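You operate a simulated robot arm through the tools that you are given. There is no shell and no other tool. Be economical: measure what you need, move in short steps, check, and stop when the job is done.

The job below is to be done with a simulated robot arm. You get a single attempt, and the scene is never put back.

## Task
Fetch the blue damper labelled "7" from the top of the kitting bench and set it on the green bracket. Put three of the white foam posts from the top of the seat bench on the top of the pump stand. Turn the tape knob to 60. Fetch the blue tag labelled "fault" from the top of the plain table and set it on the top shelf of the narrow rack. Open the blue drawer, take the purple rubber foot from the inside of the blue drawer and leave it on the top of the pump stand and shut the drawer again. Do these in any order. Set down upright: white foam post.

The check looks at the end state, three seconds after you hand in, the way a careful person would. Anything else that was tipped, shoved, dropped, spilled or broken makes it a failure.

## Robot
A 7-joint arm with a two-finger parallel gripper on a trunk, on a base that drives. Base frame: it is fixed to the floor where the robot stands at the start and does not move with it; the origin is under the middle of the robot, x ahead of it, y to its left, z up; the surface under the hand at the start is at about z = 0.8. Readings come in m, degrees, newtons and seconds.
With the tool pointing down near the work surface it reaches from about 0.36 to 0.76 m from the robot's upright axis, wherever it stands. Its first joint turns from -143.0 to 143.0 degrees. Places, roughly: blue damper [0.5, 0.25, 0.75]; blue drawer [-0.8, -4.8, 0.7]; blue tag [-2.25, -4.5, 0.75]; green bracket (6x8x3 cm) [0.7, 0.3, 0.8]; purple rubber foot (6x6x5 cm) [-0.7, -4.8, 0.7]; tape knob [5, -0.1, 1]; top of the pump stand [3.5, -3, 0.9]; top shelf of the narrow rack [-1.5, -4.6, 1.6]; white foam post (6x6x8 cm) [2.6, 1.3, 0.8]. Payload 3 kg.
The tool frame sits at the grasp point between the pads (the TCP): z along the fingers, y along the line on which they close. The tips reach 0.03 m beyond it. Largest opening 0.094 m; finger width 0.028, thickness 0.01; the body of the gripper, 0.05 by 0.096 m, starts 0.055 m behind the TCP.
Orientation is that of the tool frame in the base frame, as a unit quaternion [x, y, z, w]. With the fingers straight down and closing along the base's y, the tool's x points along the base's -x, its y along +y and its z along -z.

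## Interface
- The arm moves only by the tool arm_command. Its argument "series" is a list of rows, each an object (a shift or turn left out is 0, a gripper value left out holds the last) with "offset": the shift along the base's x, y, z in m, a list of three; "turn": the turn, a rotation vector about the base's x, y, z in degrees, a list of three; "gripper": the gripper command, from -1 (shut) to 1 (fully open), values between in proportion. In form: [{"offset": [dx, dy, dz], "turn": [rx, ry, rz], "gripper": gripper}, ...]. A call has 1 to 10 rows; each row shifts and turns the commanded pose from where the row before left it. Rows are played at 5 a second. More than 0.05 m and 8.6 degrees between two rows, or a gripper value outside its range, and nothing of the call is played. Where a pose cannot be reached the arm comes as near as it can. A force on the tool above 40 N (or 10 N above the force at the start of the call, whichever is more), or a blocked arm, ends the call early, and 0.2 s more pass. The fingers move at their own pace (about 0.045 m/s each) and stop on an object; they squeeze with about 25 N. The grip force told is the motor's: it shows also when the fingers shut on nothing. Time passes only in rows, and 0.2 s behind the last, so rows that do not move let the fingers close. The reply holds the time, the measured pose of the TCP, the force on the tool along the base axes, the opening and the grip force, in the units named above and with some noise, with the torque about the TCP (base axes, N m) and any sound that the robot's microphone picked up.
- Cameras (640 x 400 px; columns grow to the right, rows downward): "scene" is now at [0.0497, 0.1448, 1.674]; the picture's right is [0.08, -1.00, 0.00], its down [-0.78, -0.06, -0.62] and it looks along [0.62, 0.05, -0.78] (base axes); focal length 267 px, centre (320, 200). "wrist" rides on the gripper at [0.076, 0.014, -0.102] in the tool frame; the picture's right is [-0.18, 0.98, 0.00], its down [-0.75, -0.14, -0.64] and it looks along [-0.63, -0.12, 0.77] (tool axes); focal length 243 px, centre (320, 200). There is no depth. A picture from a camera that has moved, and an enlarged one, comes with that camera's place and axes in the base frame and with its lens.
- camera(camera): a new picture of that camera. The clock stands still meanwhile.
- lift_body(by): slides the trunk up (or, below 0, down) by that many m; the arm and the scene camera ride with it, the base frame stays. It gives what a move gives, with no picture.
- base_move(legs): drives the robot by 1 to 6 legs, each [ahead, left, turn to the left] in m, m and degrees, along the robot's own axes; the way and the turn of a leg run together, so that a leg with both is an arc; at most 1.5 m and 180 degrees a leg. The arm and the cameras ride along, it lands a little off, and it stops where it bumps. It gives what a move gives.
- turn_head(pan, tilt): turns the head with the scene camera to pan (to the left, within 143 degrees either way) and tilt (down, from -29 to 69), counted from straight ahead of the robot. It gives what a move gives.
- zoom(camera, box): a new picture of the part [left, top, right, bottom] of that camera's present view, enlarged. The clock stands still meanwhile.
- finish_job(): hands the job in; it is judged then, once.

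Work in short steps. Places have to be worked out from the pictures, the camera data and where the tool is seen: move nearer, look again, correct. Check each grasp and each placing, and mend what went wrong. You have 217 turns and 202 pictures in all, those below and enlarged ones among them. Open the gripper and draw the arm clear of the work before you hand the job in, unless the task says otherwise; then end with one line.

The tools are called by a JSON object that holds its "name" and its "arguments". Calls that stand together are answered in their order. arm_command: Moves the arm, as the interface text tells. Its arguments: {"type":"object","properties":{"series":{"type":"array"}},"required":["series"]} The other tools are called the same way: lift_body (by) slides the trunk up or down; base_move (legs) drives the base; turn_head (pan, tilt) turns the head that bears the scene camera; camera (camera) takes a picture; zoom (camera, box) takes an enlarged picture of a part of a camera's view; finish_job () hands the job in.

At the start:

```text
t: 0.0
eef_pos: [0.5646, -0.01, 1.1262]
tool_rot: [-0.001, 1.0, 0.0, -0.001]
ft_force: [1.1, 0.5, -0.6]
torque: [0.04, 0.0, -0.01]
width: 0.0939
grip_force: 0.0
trunk travel left (down, up): [-0.125, 0.265]
robot x, y, heading: [-0.0008, 0.0011, -0.1]
head pan, tilt: [4.4, 51.6]
```

scene: 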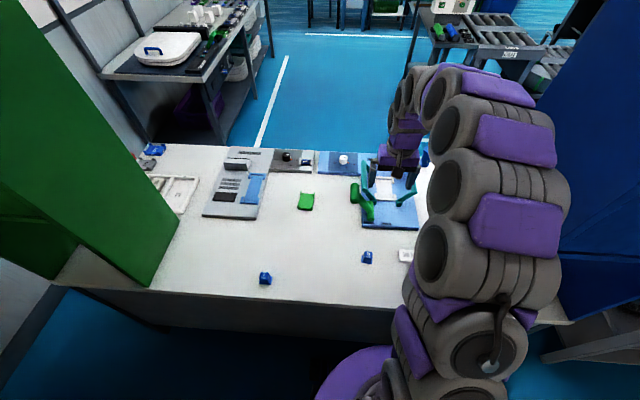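
wrist: 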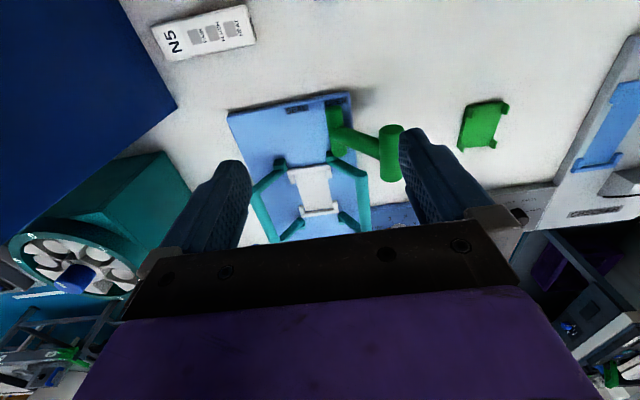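

The scene shows two blue blocks on the bench, at about (265,278) and (367,257). I zoom in to read the labels and look at the bracket.

{"name": "zoom", "arguments": {"camera": "scene", "box": [230, 180, 430, 305]}}

{"name": "zoom", "arguments": {"camera": "scene", "box": [240, 260, 290, 291]}}

{"name": "zoom", "arguments": {"camera": "scene", "box": [345, 240, 395, 271]}}

{"name": "zoom", "arguments": {"camera": "scene", "box": [120, 130, 240, 205]}}

```text
3.20 times, centred on (330, 242) of scene
camera zoom: at [0.0497, 0.1448, 1.674], right [0.08, -1.0, 0.0], down [-0.78, -0.06, -0.62], along [0.62, 0.05, -0.78], focal length 856 px, centre (288, 64)
```

zoom: 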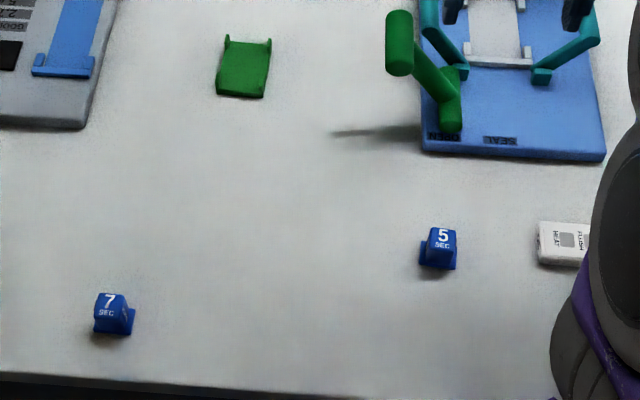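

```text
12.80 times, centred on (265, 276) of scene
camera zoom: at [0.0497, 0.1448, 1.674], right [0.08, -1.0, 0.0], down [-0.78, -0.06, -0.62], along [0.62, 0.05, -0.78], focal length 3422 px, centre (1024, -766)
```

zoom: 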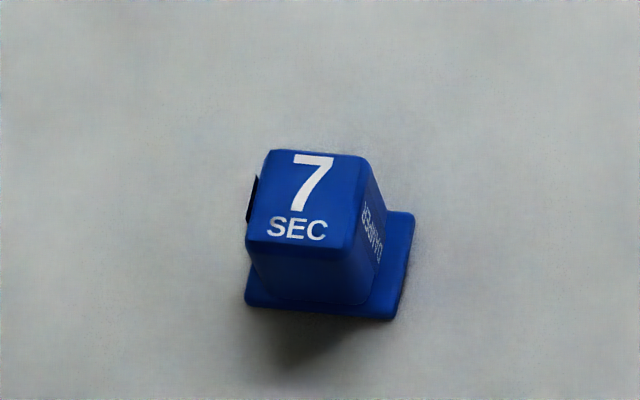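

```text
12.80 times, centred on (370, 256) of scene
camera zoom: at [0.0497, 0.1448, 1.674], right [0.08, -1.0, 0.0], down [-0.78, -0.06, -0.62], along [0.62, 0.05, -0.78], focal length 3422 px, centre (-320, -510)
```

zoom: 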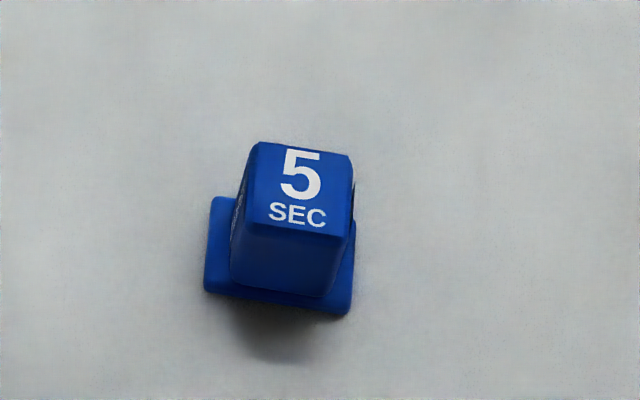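

```text
5.33 times, centred on (180, 168) of scene
camera zoom: at [0.0497, 0.1448, 1.674], right [0.08, -1.0, 0.0], down [-0.78, -0.06, -0.62], along [0.62, 0.05, -0.78], focal length 1426 px, centre (1067, 373)
```

zoom: 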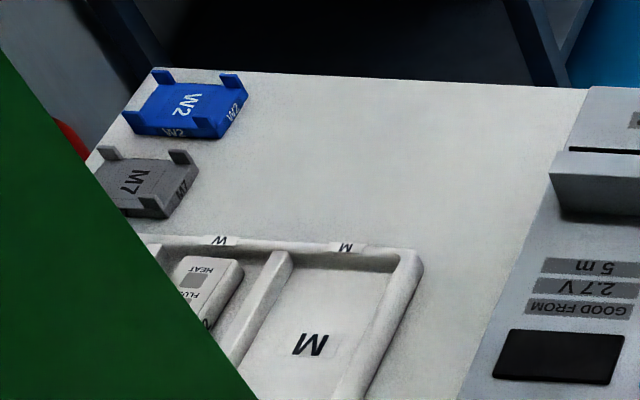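

Damper 7 is the left block, which I judge to be near (0.38, 0.36) with the table at about z 0.8. I move the open hand above it to look from the wrist.

{"name": "arm_command", "arguments": {"series": [{"offset": [-0.0187, 0.0367, -0.01], "gripper": 1}, {"offset": [-0.0187, 0.0367, -0.01]}, {"offset": [-0.0187, 0.0367, -0.01]}, {"offset": [-0.0187, 0.0367, -0.01]}, {"offset": [-0.0187, 0.0367, -0.01]}, {"offset": [-0.0187, 0.0367, -0.01]}, {"offset": [-0.0187, 0.0367, -0.01]}, {"offset": [-0.0187, 0.0367, -0.01]}, {"offset": [-0.0187, 0.0367, -0.01]}, {"offset": [-0.0187, 0.0367, -0.01]}]}}

{"name": "camera", "arguments": {"camera": "wrist"}}

{"name": "camera", "arguments": {"camera": "scene"}}

```text
t: 2.2
eef_pos: [0.3776, 0.3593, 1.0283]
tool_rot: [-0.001, 1.0, -0.002, 0.0]
ft_force: [-0.2, 0.2, 0.4]
torque: [-0.02, 0.0, 0.0]
width: 0.0939
grip_force: 0.0
trunk travel left (down, up): [-0.125, 0.265]
robot x, y, heading: [0.0004, 0.0007, -0.1]
head pan, tilt: [4.4, 51.6]
```

```text
195 pictures are left
camera wrist: at [0.3012, 0.3748, 1.1317], right [0.18, 0.98, 0.0], down [0.75, -0.14, 0.64], along [0.63, -0.12, -0.77], focal length 243 px, centre (320, 200)
```

wrist: 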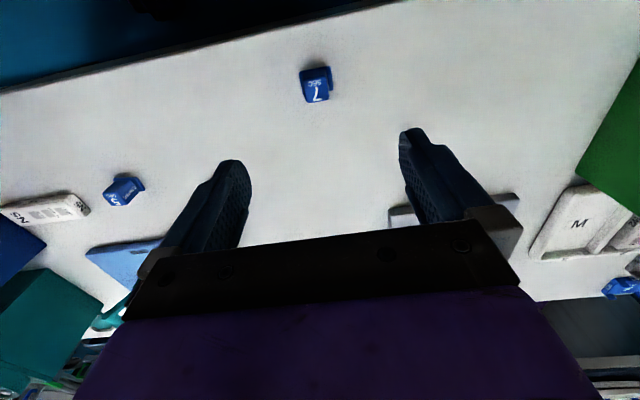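

```text
194 pictures are left
camera scene: at [0.0482, 0.1519, 1.6734], right [0.08, -1.0, 0.0], down [-0.78, -0.06, -0.62], along [0.62, 0.04, -0.78], focal length 267 px, centre (320, 200)
```

scene: 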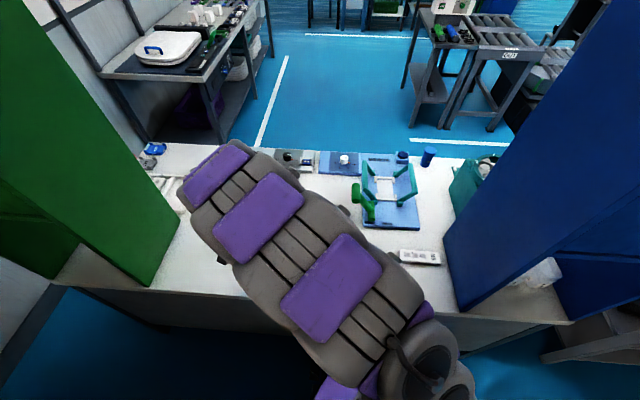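

The wrist view puts the damper near (0.378, 0.355), just under the hand. I zoom to read its yaw.

{"name": "zoom", "arguments": {"camera": "wrist", "box": [280, 60, 360, 110]}}

```text
8.00 times, centred on (320, 85) of wrist
camera zoom: at [0.3012, 0.3748, 1.1317], right [0.18, 0.98, 0.0], down [0.75, -0.14, 0.64], along [0.63, -0.12, -0.77], focal length 1941 px, centre (320, 1120)
```

zoom: 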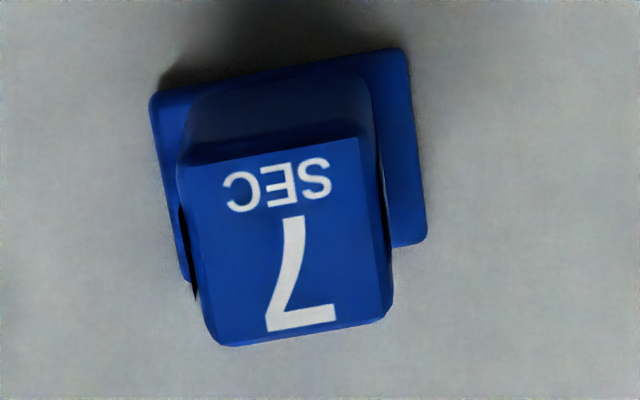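

The plate is square to the axes, with the body centre near (0.382, 0.355) and about 2.6 cm wide in y. I go down with fingers straddling in y.

{"name": "arm_command", "arguments": {"series": [{"offset": [0.0044, -0.0048, -0.04]}, {"offset": [0, 0, -0.045]}, {"offset": [0, 0, -0.045]}, {"offset": [0, 0, -0.03]}, {"offset": [0, 0, -0.013]}]}}

{"name": "camera", "arguments": {"camera": "wrist"}}

```text
t: 3.4
eef_pos: [0.382, 0.3538, 0.8544]
tool_rot: [0.0, 1.0, -0.002, 0.0]
ft_force: [0.3, 0.2, -0.4]
torque: [-0.02, 0.02, 0.01]
width: 0.0941
grip_force: 0.0
trunk travel left (down, up): [-0.125, 0.265]
robot x, y, heading: [-0.0009, -0.0004, -0.1]
head pan, tilt: [4.4, 51.6]
```

```text
192 pictures are left
camera wrist: at [0.3055, 0.3681, 0.9576], right [0.18, 0.98, 0.0], down [0.75, -0.14, 0.64], along [0.63, -0.12, -0.77], focal length 243 px, centre (320, 200)
```

wrist: 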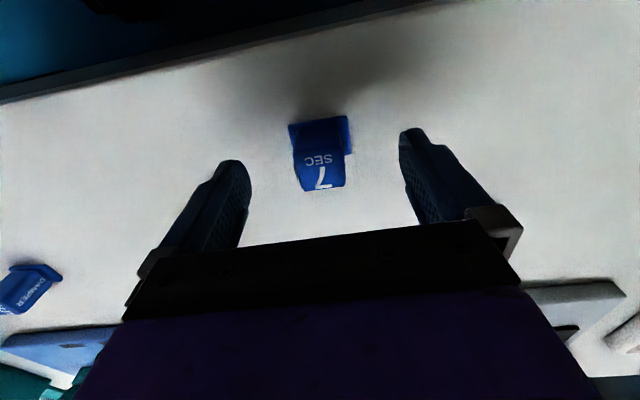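

The damper top is at about z 0.84, centred between the fingers. I lower 1.2 cm and close.

{"name": "arm_command", "arguments": {"series": [{"offset": [0, 0, -0.012]}, {"offset": [0, 0.001, 0], "gripper": -1}, {"gripper": -1}, {"gripper": -1}, {"gripper": -1}, {"gripper": -1}]}}

{"name": "camera", "arguments": {"camera": "wrist"}}

```text
t: 4.8
eef_pos: [0.3811, 0.3548, 0.8419]
tool_rot: [0.0, 1.0, -0.001, 0.0]
ft_force: [-0.8, 0.5, 1.5]
torque: [-0.02, 0.03, 0.02]
width: 0.0318
grip_force: 24.7
trunk travel left (down, up): [-0.125, 0.265]
robot x, y, heading: [0.0033, -0.0023, 0.0]
head pan, tilt: [4.4, 51.6]
```

```text
191 pictures are left
camera wrist: at [0.3059, 0.3686, 0.9459], right [0.18, 0.98, 0.0], down [0.75, -0.14, 0.64], along [0.63, -0.12, -0.77], focal length 243 px, centre (320, 200)
```

wrist: 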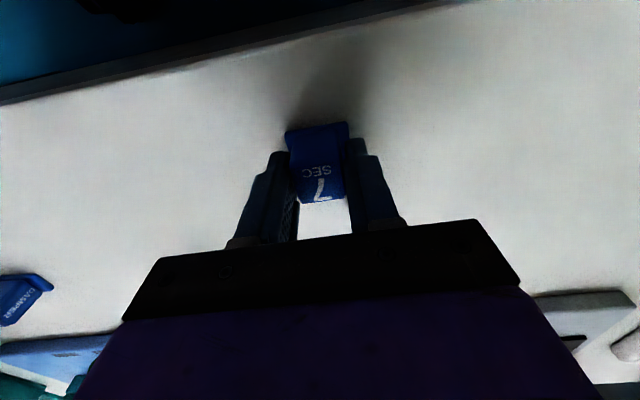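

Gripped at 3.2 cm width. I lift and carry toward the bracket, stopping short to view it with the wrist camera.

{"name": "arm_command", "arguments": {"series": [{"offset": [0, 0, 0.04]}, {"offset": [0, 0, 0.045]}, {"offset": [0, 0, 0.045]}, {"offset": [0.03, -0.02, 0.02]}, {"offset": [0.04, -0.02, 0]}, {"offset": [0.04, -0.02, 0]}, {"offset": [0.04, -0.02, 0]}, {"offset": [0.04, -0.015, 0]}]}}

{"name": "camera", "arguments": {"camera": "wrist"}}

{"name": "camera", "arguments": {"camera": "scene"}}

```text
t: 6.6
eef_pos: [0.5725, 0.2558, 0.9902]
tool_rot: [0.0, 1.0, -0.001, 0.0]
ft_force: [0.0, -1.1, -0.1]
torque: [0.02, 0.06, 0.0]
width: 0.0315
grip_force: 24.8
trunk travel left (down, up): [-0.125, 0.265]
robot x, y, heading: [-0.0023, -0.0006, -0.1]
head pan, tilt: [4.4, 51.6]
```

```text
190 pictures are left
camera wrist: at [0.497, 0.2702, 1.095], right [0.18, 0.98, 0.0], down [0.75, -0.14, 0.64], along [0.63, -0.12, -0.77], focal length 243 px, centre (320, 200)
```

wrist: 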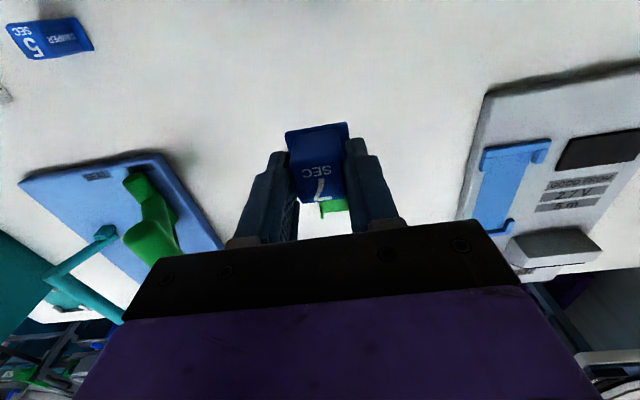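

```text
189 pictures are left
camera scene: at [0.0518, 0.1468, 1.6737], right [0.08, -1.0, 0.0], down [-0.78, -0.06, -0.62], along [0.62, 0.05, -0.79], focal length 267 px, centre (320, 200)
```

scene: 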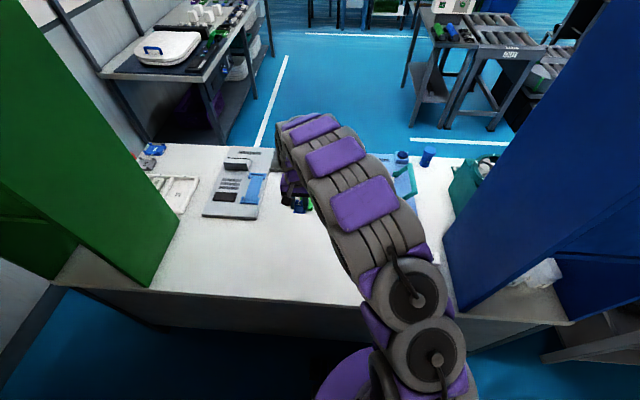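

From the first zoom I place the bracket at x 0.68–0.757, y 0.226–0.284, square to the axes with its centre at (0.719, 0.2555). That is at the reach limit, so I sidestep left 0.15 m parallel to the bench.

{"name": "base_move", "arguments": {"legs": [[0, 0.15, 0]]}}

{"name": "camera", "arguments": {"camera": "scene"}}

{"name": "camera", "arguments": {"camera": "wrist"}}

```text
t: 8.0
eef_pos: [0.5718, 0.3935, 0.994]
tool_rot: [0.002, 1.0, 0.003, -0.001]
ft_force: [0.0, 0.5, -0.7]
torque: [-0.01, 0.04, 0.01]
width: 0.0314
grip_force: 25.6
trunk travel left (down, up): [-0.125, 0.265]
robot x, y, heading: [-0.0001, 0.1476, -0.5]
head pan, tilt: [4.4, 51.6]
```

```text
188 pictures are left
camera scene: at [0.0507, 0.2681, 1.6758], right [0.07, -1.0, -0.01], down [-0.78, -0.05, -0.62], along [0.62, 0.06, -0.78], focal length 267 px, centre (320, 200)
```

scene: 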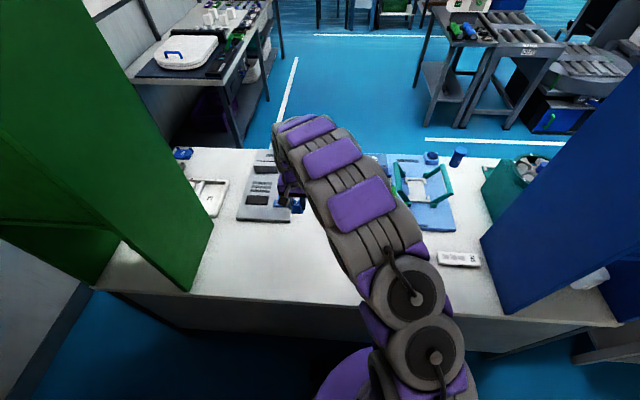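

```text
187 pictures are left
camera wrist: at [0.4965, 0.4072, 1.0977], right [0.19, 0.98, 0.01], down [0.75, -0.15, 0.64], along [0.63, -0.11, -0.77], focal length 243 px, centre (320, 200)
```

wrist: 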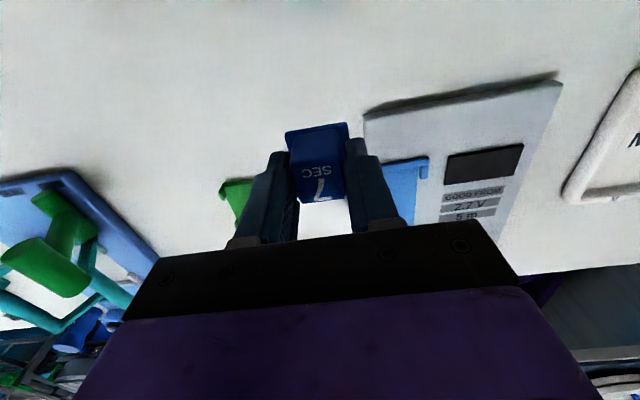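

The bracket corner (0.68, 0.226) is confirmed in this view. I move over the bracket centre, staying high.

{"name": "arm_command", "arguments": {"series": [{"offset": [0.03, -0.028, 0]}, {"offset": [0.03, -0.028, 0]}, {"offset": [0.03, -0.028, 0]}, {"offset": [0.03, -0.028, 0]}, {"offset": [0.027, -0.026, 0]}, {"offset": [0, 0, -0.03]}, {"offset": [0, 0, 0]}]}}

{"name": "camera", "arguments": {"camera": "wrist"}}

{"name": "zoom", "arguments": {"camera": "scene", "box": [220, 130, 420, 255]}}

```text
t: 9.6
eef_pos: [0.7183, 0.2636, 0.9638]
tool_rot: [0.002, 1.0, 0.0, 0.001]
ft_force: [-0.1, 0.3, -0.3]
torque: [0.03, 0.01, 0.03]
width: 0.0317
grip_force: 25.1
trunk travel left (down, up): [-0.125, 0.265]
robot x, y, heading: [-0.0008, 0.1486, -0.4]
head pan, tilt: [4.4, 51.6]
```

```text
186 pictures are left
camera wrist: at [0.6423, 0.2788, 1.0662], right [0.19, 0.98, 0.0], down [0.75, -0.14, 0.64], along [0.63, -0.12, -0.76], focal length 243 px, centre (320, 200)
```

wrist: 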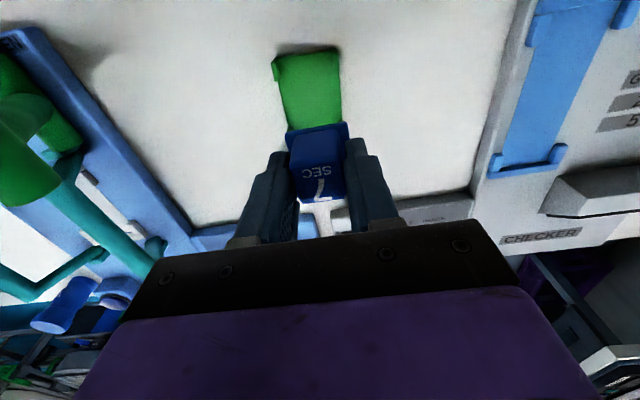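

```text
3.20 times, centred on (320, 192) of scene
camera zoom: at [0.0515, 0.2783, 1.675], right [0.07, -1.0, -0.01], down [-0.78, -0.05, -0.62], along [0.62, 0.05, -0.78], focal length 856 px, centre (320, 224)
```

zoom: 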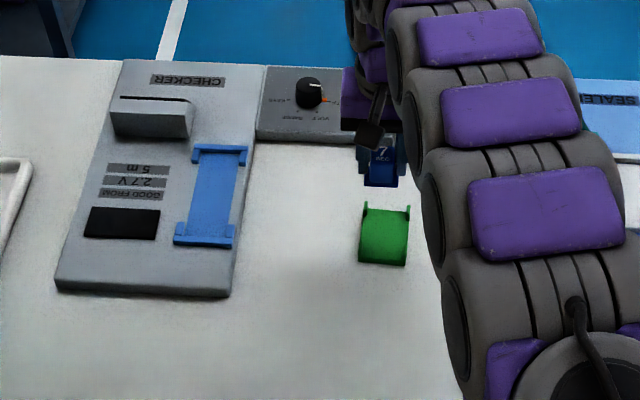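

I zoom into both views to learn the bracket's structure before lowering.

{"name": "zoom", "arguments": {"camera": "wrist", "box": [250, 30, 370, 105]}}

{"name": "zoom", "arguments": {"camera": "scene", "box": [310, 170, 370, 220]}}

```text
5.33 times, centred on (310, 68) of wrist
camera zoom: at [0.6423, 0.2788, 1.0662], right [0.19, 0.98, 0.0], down [0.75, -0.14, 0.64], along [0.63, -0.12, -0.76], focal length 1294 px, centre (373, 907)
```

zoom: 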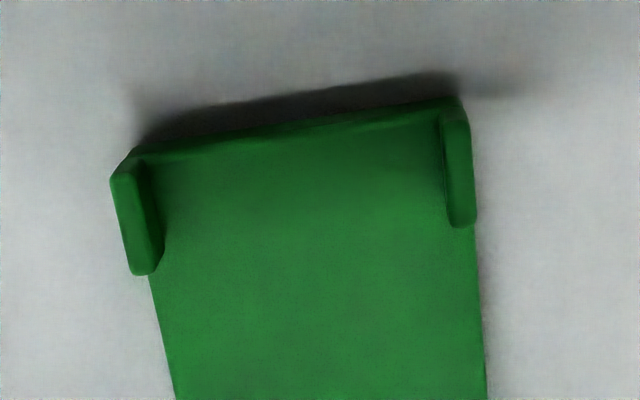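

```text
8.00 times, centred on (340, 195) of scene
camera zoom: at [0.0515, 0.2783, 1.675], right [0.07, -1.0, -0.01], down [-0.78, -0.05, -0.62], along [0.62, 0.05, -0.78], focal length 2139 px, centre (160, 240)
```

zoom: 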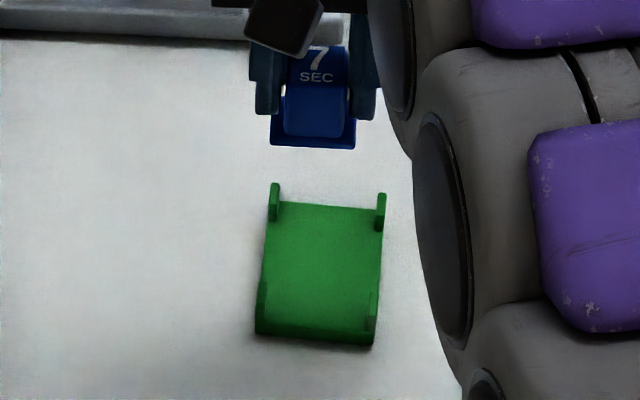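

The bracket is a flat cradle with corner tabs, centred at about (0.72, 0.257). I correct y by -6 mm and lower until just above.

{"name": "arm_command", "arguments": {"series": [{"offset": [0.002, -0.006, -0.03]}, {"offset": [0, 0, -0.03]}, {"offset": [0, 0, -0.025]}, {"offset": [0, 0, 0]}]}}

{"name": "camera", "arguments": {"camera": "wrist"}}

{"name": "zoom", "arguments": {"camera": "scene", "box": [310, 170, 370, 220]}}

```text
t: 10.6
eef_pos: [0.7175, 0.2728, 0.8753]
tool_rot: [0.001, 1.0, -0.006, 0.001]
ft_force: [-0.2, -0.2, -1.3]
torque: [0.0, 0.03, 0.02]
width: 0.0316
grip_force: 24.7
trunk travel left (down, up): [-0.125, 0.265]
robot x, y, heading: [0.0002, 0.1516, 0.2]
head pan, tilt: [4.4, 51.6]
```

```text
182 pictures are left
camera wrist: at [0.642, 0.2888, 0.9788], right [0.19, 0.98, -0.01], down [0.75, -0.13, 0.65], along [0.63, -0.13, -0.76], focal length 243 px, centre (320, 200)
```

wrist: 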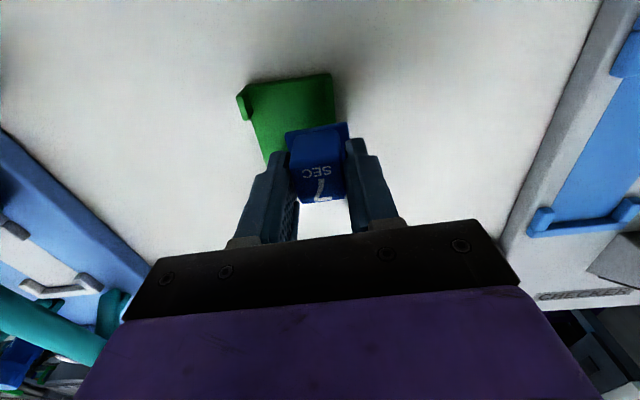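

```text
8.00 times, centred on (340, 195) of scene
camera zoom: at [0.0516, 0.3067, 1.6728], right [0.08, -1.0, 0.01], down [-0.78, -0.06, -0.62], along [0.62, 0.04, -0.79], focal length 2139 px, centre (160, 240)
```

zoom: 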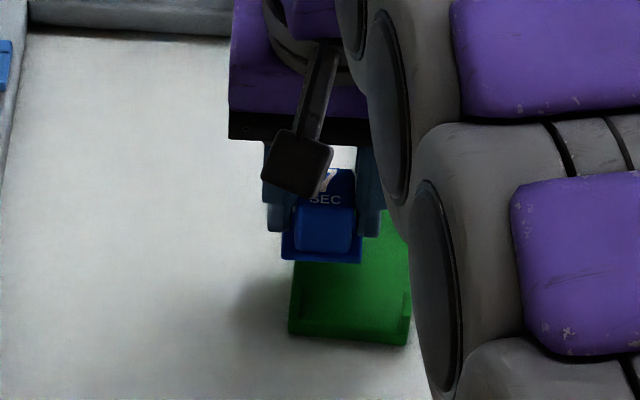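

The hand and camera have drifted to the left, as if the body is swaying. I wait without moving and re-read.

{"name": "arm_command", "arguments": {"series": [{}, {}, {}, {}, {}]}}

{"name": "camera", "arguments": {"camera": "wrist"}}

```text
t: 11.8
eef_pos: [0.7185, 0.2574, 0.8776]
tool_rot: [0.001, 1.0, -0.001, 0.001]
ft_force: [-0.3, -0.9, -0.3]
torque: [0.03, 0.03, 0.01]
width: 0.0314
grip_force: 24.8
trunk travel left (down, up): [-0.125, 0.265]
robot x, y, heading: [0.0002, 0.1453, 0.1]
head pan, tilt: [4.4, 51.6]
```

```text
180 pictures are left
camera wrist: at [0.6424, 0.2721, 0.9804], right [0.19, 0.98, 0.0], down [0.75, -0.14, 0.64], along [0.63, -0.12, -0.77], focal length 243 px, centre (320, 200)
```

wrist: 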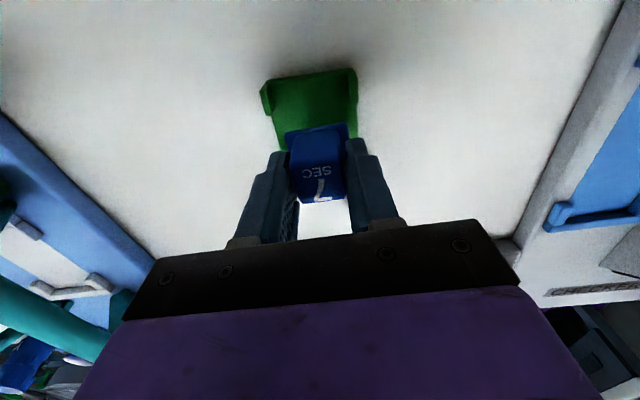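

Settled at (0.7185, 0.2574), with the bracket centre at about (0.718, 0.258), so it is aligned. I lower slowly, watching the force.

{"name": "arm_command", "arguments": {"series": [{"offset": [0, 0.001, -0.006]}, {"offset": [0, 0, -0.006]}, {"offset": [0, 0, -0.004]}, {}, {}]}}

{"name": "zoom", "arguments": {"camera": "wrist", "box": [240, 50, 400, 150]}}

{"name": "zoom", "arguments": {"camera": "scene", "box": [310, 170, 370, 220]}}

```text
t: 13.0
eef_pos: [0.7175, 0.2663, 0.8613]
tool_rot: [0.001, 1.0, -0.003, 0.001]
ft_force: [0.1, -0.3, -1.0]
torque: [0.0, -0.03, -0.04]
width: 0.0318
grip_force: 25.0
trunk travel left (down, up): [-0.125, 0.265]
robot x, y, heading: [-0.0008, 0.152, -0.1]
head pan, tilt: [4.4, 51.6]
```

```text
4.00 times, centred on (320, 100) of wrist
camera zoom: at [0.6431, 0.2819, 0.9638], right [0.19, 0.98, -0.01], down [0.75, -0.14, 0.64], along [0.63, -0.13, -0.76], focal length 970 px, centre (320, 600)
```

zoom: 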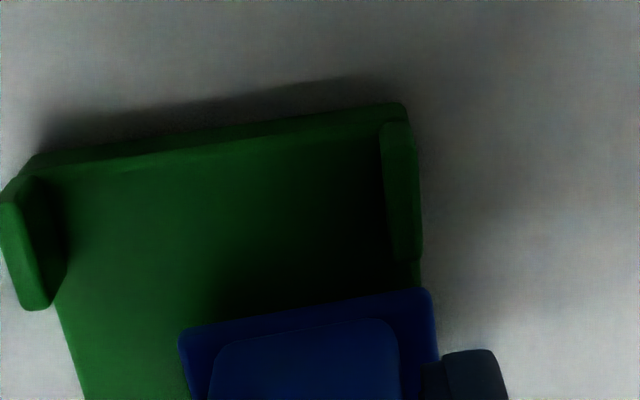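

```text
8.00 times, centred on (340, 195) of scene
camera zoom: at [0.0518, 0.295, 1.6737], right [0.08, -1.0, 0.0], down [-0.78, -0.06, -0.62], along [0.62, 0.05, -0.79], focal length 2139 px, centre (160, 240)
```

zoom: 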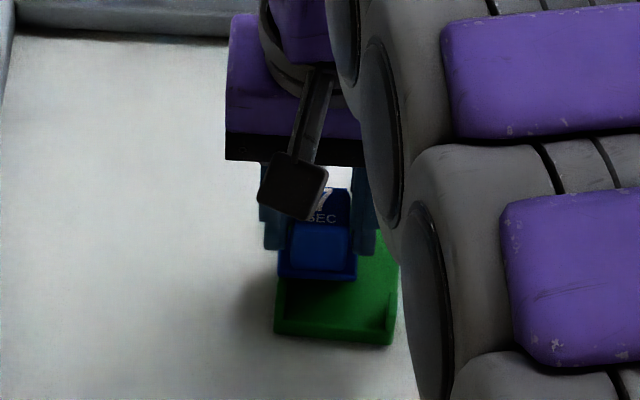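

The body still sways about 1 cm after the drive. I wait to see whether it dies out.

{"name": "arm_command", "arguments": {"series": [{}, {}, {}, {}, {}, {}, {}, {}, {}, {}]}}

{"name": "arm_command", "arguments": {"series": [{}]}}

{"name": "arm_command", "arguments": {"series": [{}]}}

{"name": "arm_command", "arguments": {"series": [{}]}}

{"name": "arm_command", "arguments": {"series": [{}]}}

{"name": "arm_command", "arguments": {"series": [{}]}}

```text
t: 15.2
eef_pos: [0.7194, 0.2643, 0.8597]
tool_rot: [0.001, 1.0, -0.003, 0.001]
ft_force: [-1.3, 0.7, -0.6]
torque: [0.0, -0.02, 0.02]
width: 0.0314
grip_force: 24.5
trunk travel left (down, up): [-0.125, 0.265]
robot x, y, heading: [0.0006, 0.1486, -0.0]
head pan, tilt: [4.4, 51.6]
```

```text
t: 15.6
eef_pos: [0.7184, 0.2661, 0.8607]
tool_rot: [0.002, 1.0, -0.004, 0.001]
ft_force: [0.0, 0.2, -0.4]
torque: [0.02, 0.02, -0.02]
width: 0.0316
grip_force: 25.0
trunk travel left (down, up): [-0.125, 0.265]
robot x, y, heading: [0.0007, 0.1498, -0.2]
head pan, tilt: [4.4, 51.6]
```

```text
t: 16.0
eef_pos: [0.7196, 0.2656, 0.861]
tool_rot: [0.002, 1.0, -0.003, 0.001]
ft_force: [0.0, 0.4, -0.8]
torque: [0.01, 0.02, -0.02]
width: 0.0316
grip_force: 25.5
trunk travel left (down, up): [-0.125, 0.265]
robot x, y, heading: [-0.0004, 0.1477, -0.0]
head pan, tilt: [4.4, 51.6]
```

```text
t: 16.4
eef_pos: [0.7194, 0.2653, 0.8614]
tool_rot: [0.0, 1.0, -0.004, 0.0]
ft_force: [-0.6, 0.0, -0.4]
torque: [0.0, -0.05, -0.01]
width: 0.0316
grip_force: 25.0
trunk travel left (down, up): [-0.125, 0.265]
robot x, y, heading: [-0.0014, 0.1466, -0.2]
head pan, tilt: [4.4, 51.6]
```

```text
t: 16.8
eef_pos: [0.7194, 0.2645, 0.8619]
tool_rot: [0.001, 1.0, -0.003, 0.001]
ft_force: [-0.7, -0.1, -0.8]
torque: [0.0, 0.0, 0.01]
width: 0.0315
grip_force: 25.0
trunk travel left (down, up): [-0.125, 0.265]
robot x, y, heading: [-0.0007, 0.1473, -0.3]
head pan, tilt: [4.4, 51.6]
```

```text
t: 17.2
eef_pos: [0.7182, 0.2653, 0.8613]
tool_rot: [0.001, 1.0, -0.004, 0.001]
ft_force: [0.5, 0.2, -0.5]
torque: [-0.01, 0.02, -0.03]
width: 0.0315
grip_force: 25.1
trunk travel left (down, up): [-0.125, 0.265]
robot x, y, heading: [-0.0023, 0.1457, -0.2]
head pan, tilt: [4.4, 51.6]
```

It has settled at (0.719, 0.265). I correct y by -7 mm and wait.

{"name": "arm_command", "arguments": {"series": [{"offset": [0, -0.004, 0]}, {"offset": [0, -0.003, 0]}, {}, {}, {}, {}, {}, {}, {}, {}]}}

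{"name": "zoom", "arguments": {"camera": "wrist", "box": [240, 50, 400, 150]}}

{"name": "zoom", "arguments": {"camera": "scene", "box": [310, 170, 370, 220]}}

```text
t: 19.4
eef_pos: [0.7186, 0.2568, 0.8603]
tool_rot: [0.002, 1.0, -0.003, 0.001]
ft_force: [0.3, -0.5, -0.1]
torque: [0.0, 0.0, 0.03]
width: 0.0316
grip_force: 25.0
trunk travel left (down, up): [-0.125, 0.265]
robot x, y, heading: [0.0025, 0.1459, 0.1]
head pan, tilt: [4.4, 51.6]
```

```text
4.00 times, centred on (320, 100) of wrist
camera zoom: at [0.6433, 0.2733, 0.9642], right [0.19, 0.98, -0.01], down [0.75, -0.14, 0.64], along [0.63, -0.12, -0.76], focal length 970 px, centre (320, 600)
```

zoom: 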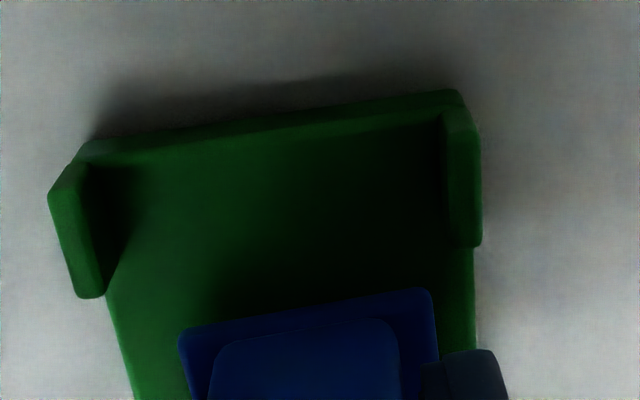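

```text
8.00 times, centred on (340, 195) of scene
camera zoom: at [0.0518, 0.2937, 1.6737], right [0.08, -1.0, 0.0], down [-0.78, -0.06, -0.62], along [0.62, 0.05, -0.79], focal length 2139 px, centre (160, 240)
```

zoom: 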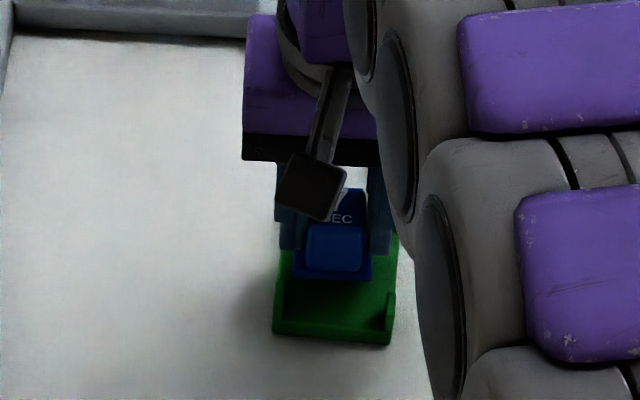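

Well centred in both views. I lower in small steps until contact.

{"name": "arm_command", "arguments": {"series": [{"offset": [0, 0, -0.003]}, {"offset": [0, 0, -0.003]}, {"offset": [0, 0, -0.002]}, {}, {}]}}

{"name": "zoom", "arguments": {"camera": "scene", "box": [310, 170, 370, 220]}}

```text
t: 20.6
eef_pos: [0.7194, 0.257, 0.855]
tool_rot: [0.002, 1.0, -0.004, 0.002]
ft_force: [2.1, -0.3, 14.8]
torque: [0.08, 0.04, -0.01]
width: 0.0316
grip_force: 25.0
trunk travel left (down, up): [-0.125, 0.265]
robot x, y, heading: [-0.0027, 0.1445, -0.0]
head pan, tilt: [4.4, 51.6]
```

```text
8.00 times, centred on (340, 195) of scene
camera zoom: at [0.0489, 0.2931, 1.6741], right [0.08, -1.0, 0.0], down [-0.78, -0.06, -0.62], along [0.62, 0.05, -0.78], focal length 2139 px, centre (160, 240)
```

zoom: 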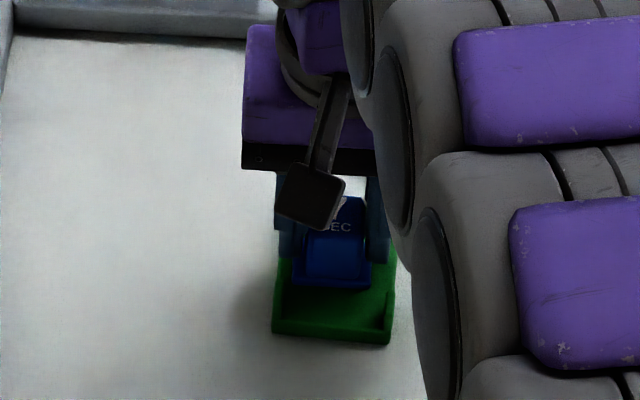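

Contact at 15 N at z 0.855. I release and rise.

{"name": "arm_command", "arguments": {"series": [{"offset": [0, 0, 0.0015]}, {"gripper": 0.0}, {"gripper": 0.0}, {"gripper": 0.0}, {"offset": [0, 0, 0.02]}, {"offset": [0, 0, 0.04]}, {"offset": [0, 0, 0.04]}, {"offset": [-0.04, 0, 0.02]}, {"offset": [-0.045, 0, 0]}, {"offset": [-0.045, 0, 0]}]}}

{"name": "camera", "arguments": {"camera": "wrist"}}

{"name": "zoom", "arguments": {"camera": "scene", "box": [310, 170, 370, 220]}}

```text
t: 22.8
eef_pos: [0.5888, 0.261, 0.9723]
tool_rot: [0.001, 1.0, -0.004, 0.001]
ft_force: [-0.1, 0.2, 0.6]
torque: [0.01, 0.02, 0.02]
width: 0.047
grip_force: 0.0
trunk travel left (down, up): [-0.125, 0.265]
robot x, y, heading: [0.0017, 0.1498, -0.2]
head pan, tilt: [4.4, 51.6]
```

```text
174 pictures are left
camera wrist: at [0.5131, 0.2755, 1.0765], right [0.19, 0.98, -0.01], down [0.75, -0.14, 0.64], along [0.63, -0.12, -0.76], focal length 243 px, centre (320, 200)
```

wrist: 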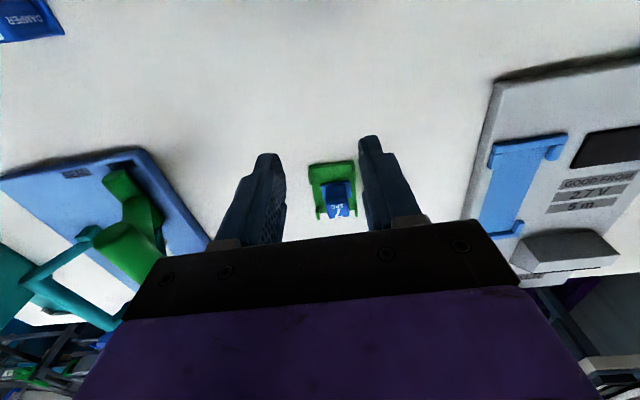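

```text
8.00 times, centred on (340, 195) of scene
camera zoom: at [0.0487, 0.294, 1.6738], right [0.08, -1.0, 0.0], down [-0.78, -0.06, -0.62], along [0.62, 0.05, -0.78], focal length 2139 px, centre (160, 240)
```

zoom: 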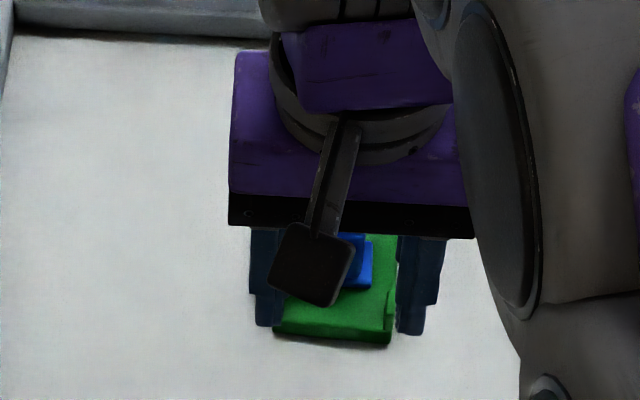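

Damper 7 sits in the bracket. I fold the arm in and up, then zoom to confirm.

{"name": "arm_command", "arguments": {"series": [{"offset": [-0.02, -0.02, 0.04]}, {"offset": [-0.03, -0.02, 0.03]}, {"offset": [-0.03, -0.02, 0.03]}, {"offset": [-0.03, -0.02, 0.03]}, {"offset": [-0.03, -0.02, 0.03]}, {"offset": [-0.03, 0, 0.03]}, {}, {}]}}

{"name": "zoom", "arguments": {"camera": "scene", "box": [310, 160, 390, 210]}}

{"name": "turn_head", "arguments": {"pan": 0, "tilt": 15}}

{"name": "camera", "arguments": {"camera": "scene"}}

{"name": "turn_head", "arguments": {"pan": -85, "tilt": 20}}

{"name": "camera", "arguments": {"camera": "scene"}}

{"name": "turn_head", "arguments": {"pan": -140, "tilt": 20}}

{"name": "camera", "arguments": {"camera": "scene"}}

{"name": "turn_head", "arguments": {"pan": 85, "tilt": 20}}

{"name": "camera", "arguments": {"camera": "scene"}}

```text
t: 24.6
eef_pos: [0.4179, 0.1598, 1.1625]
tool_rot: [0.002, 1.0, -0.004, 0.001]
ft_force: [0.1, 1.0, 0.1]
torque: [-0.01, -0.04, -0.02]
width: 0.047
grip_force: 0.0
trunk travel left (down, up): [-0.125, 0.265]
robot x, y, heading: [0.0022, 0.1469, -0.1]
head pan, tilt: [4.4, 51.6]
```

```text
8.00 times, centred on (350, 185) of scene
camera zoom: at [0.0481, 0.2929, 1.6739], right [0.08, -1.0, 0.0], down [-0.78, -0.06, -0.62], along [0.62, 0.05, -0.78], focal length 2139 px, centre (80, 320)
```

zoom: 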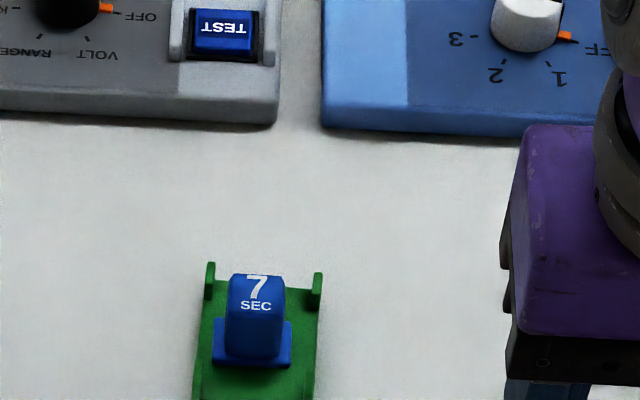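

```text
t: 25.6
eef_pos: [0.4188, 0.1609, 1.1634]
tool_rot: [0.001, 1.0, -0.002, 0.001]
ft_force: [0.2, -0.1, -0.2]
torque: [0.03, -0.03, 0.03]
width: 0.0469
grip_force: 0.1
trunk travel left (down, up): [-0.125, 0.265]
robot x, y, heading: [0.0009, 0.1469, -0.1]
head pan, tilt: [0.0, 15.0]
```

```text
171 pictures are left
camera scene: at [0.0668, 0.2868, 1.7296], right [0.0, -1.0, 0.0], down [-0.26, 0.0, -0.97], along [0.97, 0.0, -0.26], focal length 267 px, centre (320, 200)
```

scene: 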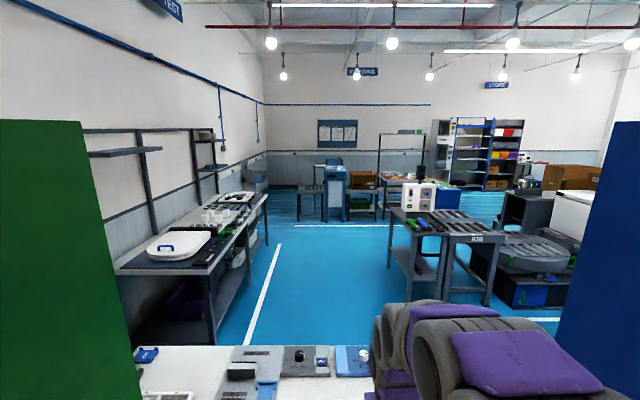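

```text
t: 27.2
eef_pos: [0.4188, 0.16, 1.1639]
tool_rot: [0.001, 1.0, -0.003, 0.001]
ft_force: [0.7, 0.4, -0.2]
torque: [0.02, -0.02, 0.02]
width: 0.047
grip_force: 0.0
trunk travel left (down, up): [-0.125, 0.265]
robot x, y, heading: [0.0017, 0.147, 0.1]
head pan, tilt: [-85.0, 20.0]
```

```text
170 pictures are left
camera scene: at [-0.0186, 0.194, 1.7218], right [-1.0, -0.09, 0.0], down [-0.03, 0.34, -0.94], along [0.08, -0.94, -0.34], focal length 267 px, centre (320, 200)
```

scene: 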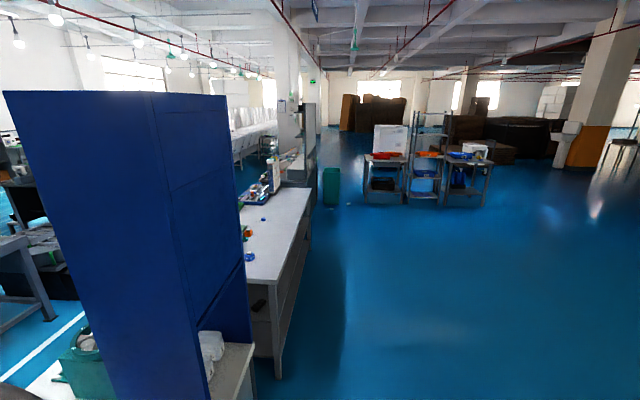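

```text
t: 28.4
eef_pos: [0.4183, 0.1589, 1.163]
tool_rot: [0.001, 1.0, -0.002, 0.001]
ft_force: [0.3, 0.8, 0.2]
torque: [0.0, 0.01, 0.02]
width: 0.047
grip_force: 0.1
trunk travel left (down, up): [-0.125, 0.265]
robot x, y, heading: [0.0043, 0.1459, -0.2]
head pan, tilt: [-140.0, 20.0]
```

```text
169 pictures are left
camera scene: at [-0.0981, 0.227, 1.7219], right [-0.64, 0.77, 0.0], down [0.26, 0.22, -0.94], along [-0.72, -0.6, -0.34], focal length 267 px, centre (320, 200)
```

scene: 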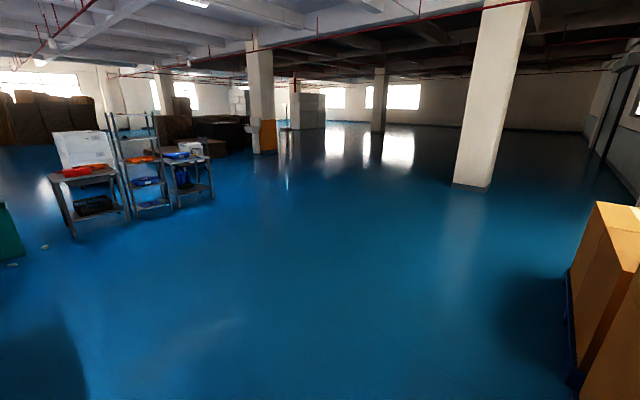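

```text
t: 31.6
eef_pos: [0.4178, 0.1587, 1.1639]
tool_rot: [0.001, 1.0, -0.003, 0.001]
ft_force: [0.2, 0.5, 0.4]
torque: [-0.03, -0.01, -0.02]
width: 0.0469
grip_force: 0.1
trunk travel left (down, up): [-0.125, 0.265]
robot x, y, heading: [0.0004, 0.1477, -0.1]
head pan, tilt: [85.0, 20.0]
```

```text
168 pictures are left
camera scene: at [-0.0184, 0.3797, 1.7216], right [1.0, -0.09, 0.0], down [-0.03, -0.34, -0.94], along [0.08, 0.94, -0.34], focal length 267 px, centre (320, 200)
```

scene: 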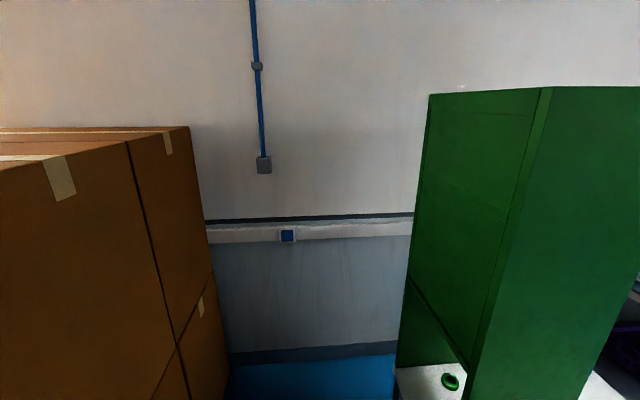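

Damper placed well. The way left is walled off, while the rack, plain table and drawer cart lie across open floor toward -y. I back off, turn right 90° and drive to about (-2.0, -2.9).

{"name": "base_move", "arguments": {"legs": [[-0.5, 0, 0], [0, 0, -90], [1.4, -0.7, 0], [1.4, -0.7, 0]]}}

{"name": "turn_head", "arguments": {"pan": 0, "tilt": 25}}

{"name": "camera", "arguments": {"camera": "scene"}}

```text
refused: leg 3 is longer than a leg can be; nothing moved
```

```text
t: 33.2
eef_pos: [0.4184, 0.1578, 1.1645]
tool_rot: [0.001, 1.0, -0.003, 0.001]
ft_force: [0.1, -0.3, 0.9]
torque: [0.0, -0.03, 0.0]
width: 0.0471
grip_force: 0.0
trunk travel left (down, up): [-0.125, 0.265]
robot x, y, heading: [0.0011, 0.1521, 0.0]
head pan, tilt: [0.0, 25.0]
```

```text
167 pictures are left
camera scene: at [0.0655, 0.2868, 1.7135], right [0.0, -1.0, 0.0], down [-0.42, 0.0, -0.91], along [0.91, 0.0, -0.42], focal length 267 px, centre (320, 200)
```

scene: 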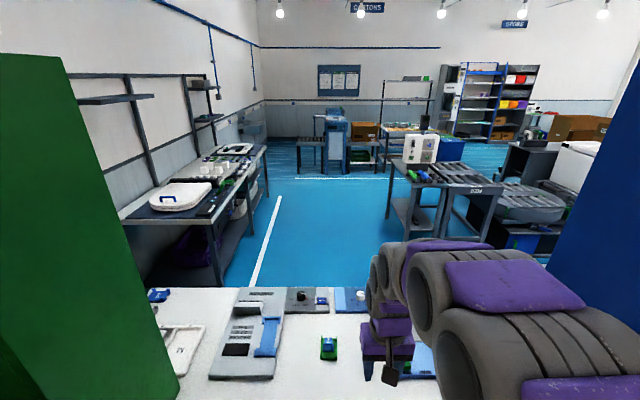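

Leg length counts diagonally, so I split the drive into shorter legs.

{"name": "base_move", "arguments": {"legs": [[-0.5, 0, 0], [0, 0, -90], [1.2, -0.7, 0], [1.2, -0.7, 0], [0.5, -0.2, 0]]}}

{"name": "camera", "arguments": {"camera": "scene"}}

```text
t: 55.7
eef_pos: [-2.1222, -3.1413, 1.164]
tool_rot: [0.715, 0.699, -0.002, -0.002]
ft_force: [-0.3, -0.1, 0.5]
torque: [-0.01, -0.03, 0.03]
width: 0.0471
grip_force: 0.0
trunk travel left (down, up): [-0.125, 0.265]
robot x, y, heading: [-2.1265, -2.7198, -91.2]
head pan, tilt: [0.0, 25.0]
```

```text
166 pictures are left
camera scene: at [-1.9844, -2.7915, 1.7132], right [-1.0, 0.02, 0.0], down [0.01, 0.42, -0.91], along [-0.02, -0.91, -0.42], focal length 267 px, centre (320, 200)
```

scene: 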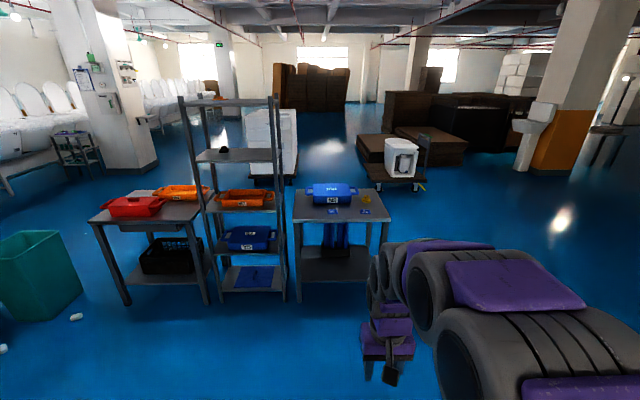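

Table, rack and drawer cart are ahead. I zoom on the tabletop and the drawer cart.

{"name": "zoom", "arguments": {"camera": "scene", "box": [280, 165, 400, 240]}}

{"name": "zoom", "arguments": {"camera": "scene", "box": [80, 170, 240, 270]}}

{"name": "zoom", "arguments": {"camera": "scene", "box": [170, 80, 300, 165]}}

```text
5.33 times, centred on (340, 202) of scene
camera zoom: at [-1.9844, -2.7915, 1.7132], right [-1.0, 0.02, 0.0], down [0.01, 0.42, -0.91], along [-0.02, -0.91, -0.42], focal length 1426 px, centre (213, 187)
```

zoom: 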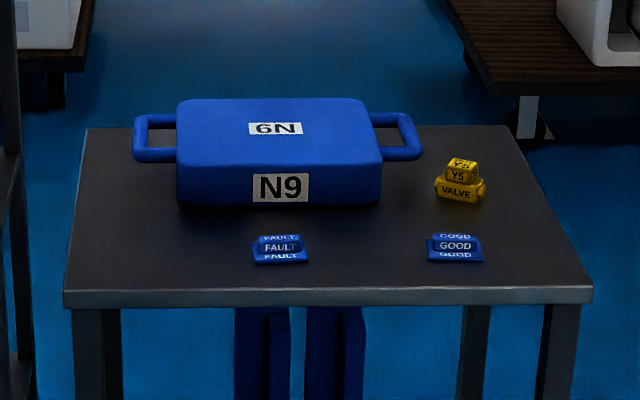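

```text
4.00 times, centred on (160, 220) of scene
camera zoom: at [-1.9844, -2.7915, 1.7132], right [-1.0, 0.02, 0.0], down [0.01, 0.42, -0.91], along [-0.02, -0.91, -0.42], focal length 1070 px, centre (960, 120)
```

zoom: 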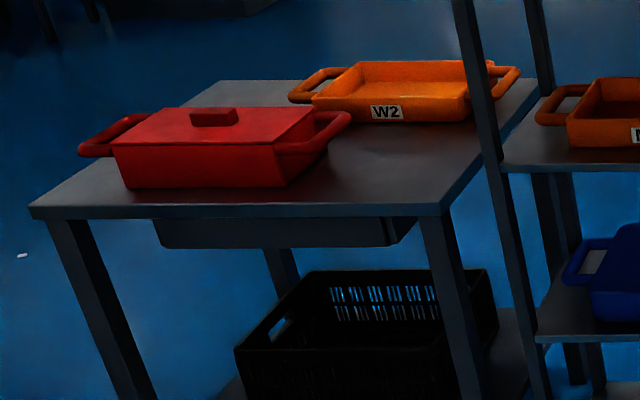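

```text
4.71 times, centred on (235, 122) of scene
camera zoom: at [-1.9844, -2.7915, 1.7132], right [-1.0, 0.02, 0.0], down [0.01, 0.42, -0.91], along [-0.02, -0.91, -0.42], focal length 1258 px, centre (720, 565)
```

zoom: 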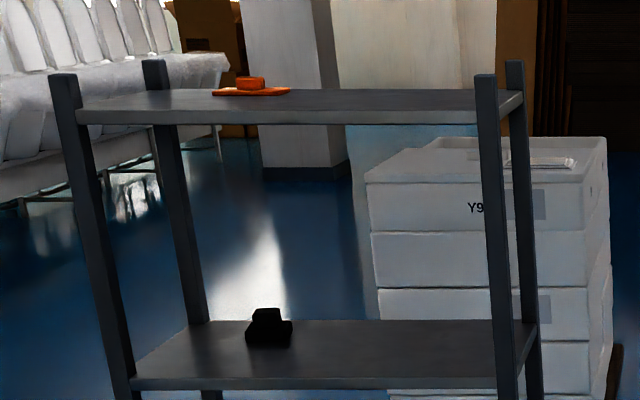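

The fault tag is at about (-2.12, -4.57) on the plain table (front edge y ≈ -4.45), and the top shelf is at z ≈ 1.57. I drive up to the table.

{"name": "base_move", "arguments": {"legs": [[0, 0, 1.2], [1.0, 0, 0], [0.28, 0, 0]]}}

{"name": "turn_head", "arguments": {"pan": 0, "tilt": 50}}

{"name": "camera", "arguments": {"camera": "scene"}}

{"name": "camera", "arguments": {"camera": "wrist"}}

```text
t: 62.8
eef_pos: [-2.1075, -4.4167, 1.1636]
tool_rot: [0.705, 0.709, -0.002, -0.002]
ft_force: [-0.1, -0.4, 0.1]
torque: [0.0, -0.01, 0.07]
width: 0.0468
grip_force: 0.0
trunk travel left (down, up): [-0.125, 0.265]
robot x, y, heading: [-2.1178, -3.998, -89.7]
head pan, tilt: [0.0, 25.0]
```

```text
t: 63.7
eef_pos: [-2.1078, -4.4153, 1.1644]
tool_rot: [0.705, 0.709, -0.003, -0.001]
ft_force: [0.5, 0.4, 0.3]
torque: [0.0, -0.02, 0.01]
width: 0.0469
grip_force: 0.1
trunk travel left (down, up): [-0.125, 0.265]
robot x, y, heading: [-2.1228, -3.9965, -89.6]
head pan, tilt: [0.0, 50.0]
```

```text
162 pictures are left
camera scene: at [-1.9809, -4.0484, 1.6761], right [-1.0, -0.01, 0.0], down [-0.01, 0.77, -0.64], along [0.0, -0.64, -0.77], focal length 267 px, centre (320, 200)
```

scene: 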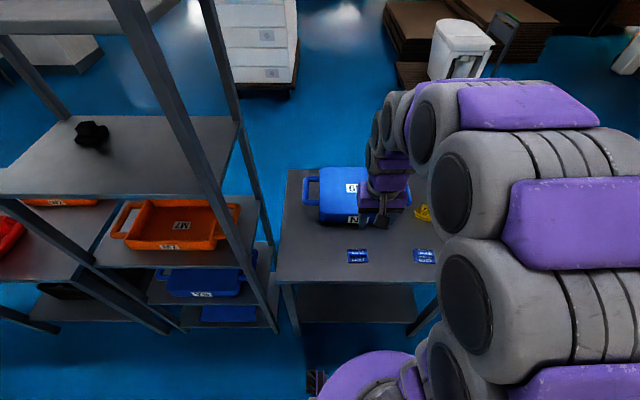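

```text
161 pictures are left
camera wrist: at [-2.0925, -4.3383, 1.267], right [0.98, -0.18, -0.01], down [-0.13, -0.75, 0.64], along [-0.12, -0.63, -0.76], focal length 243 px, centre (320, 200)
```

wrist: 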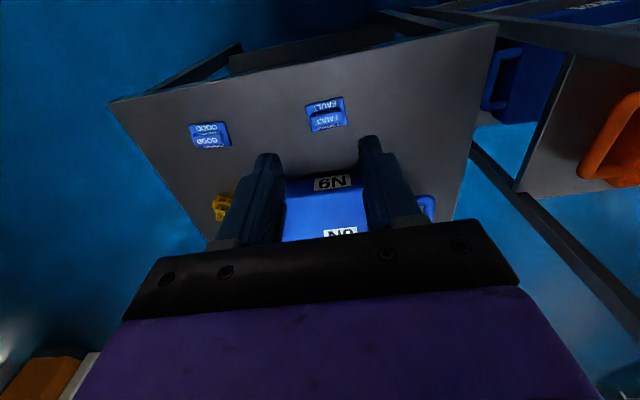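

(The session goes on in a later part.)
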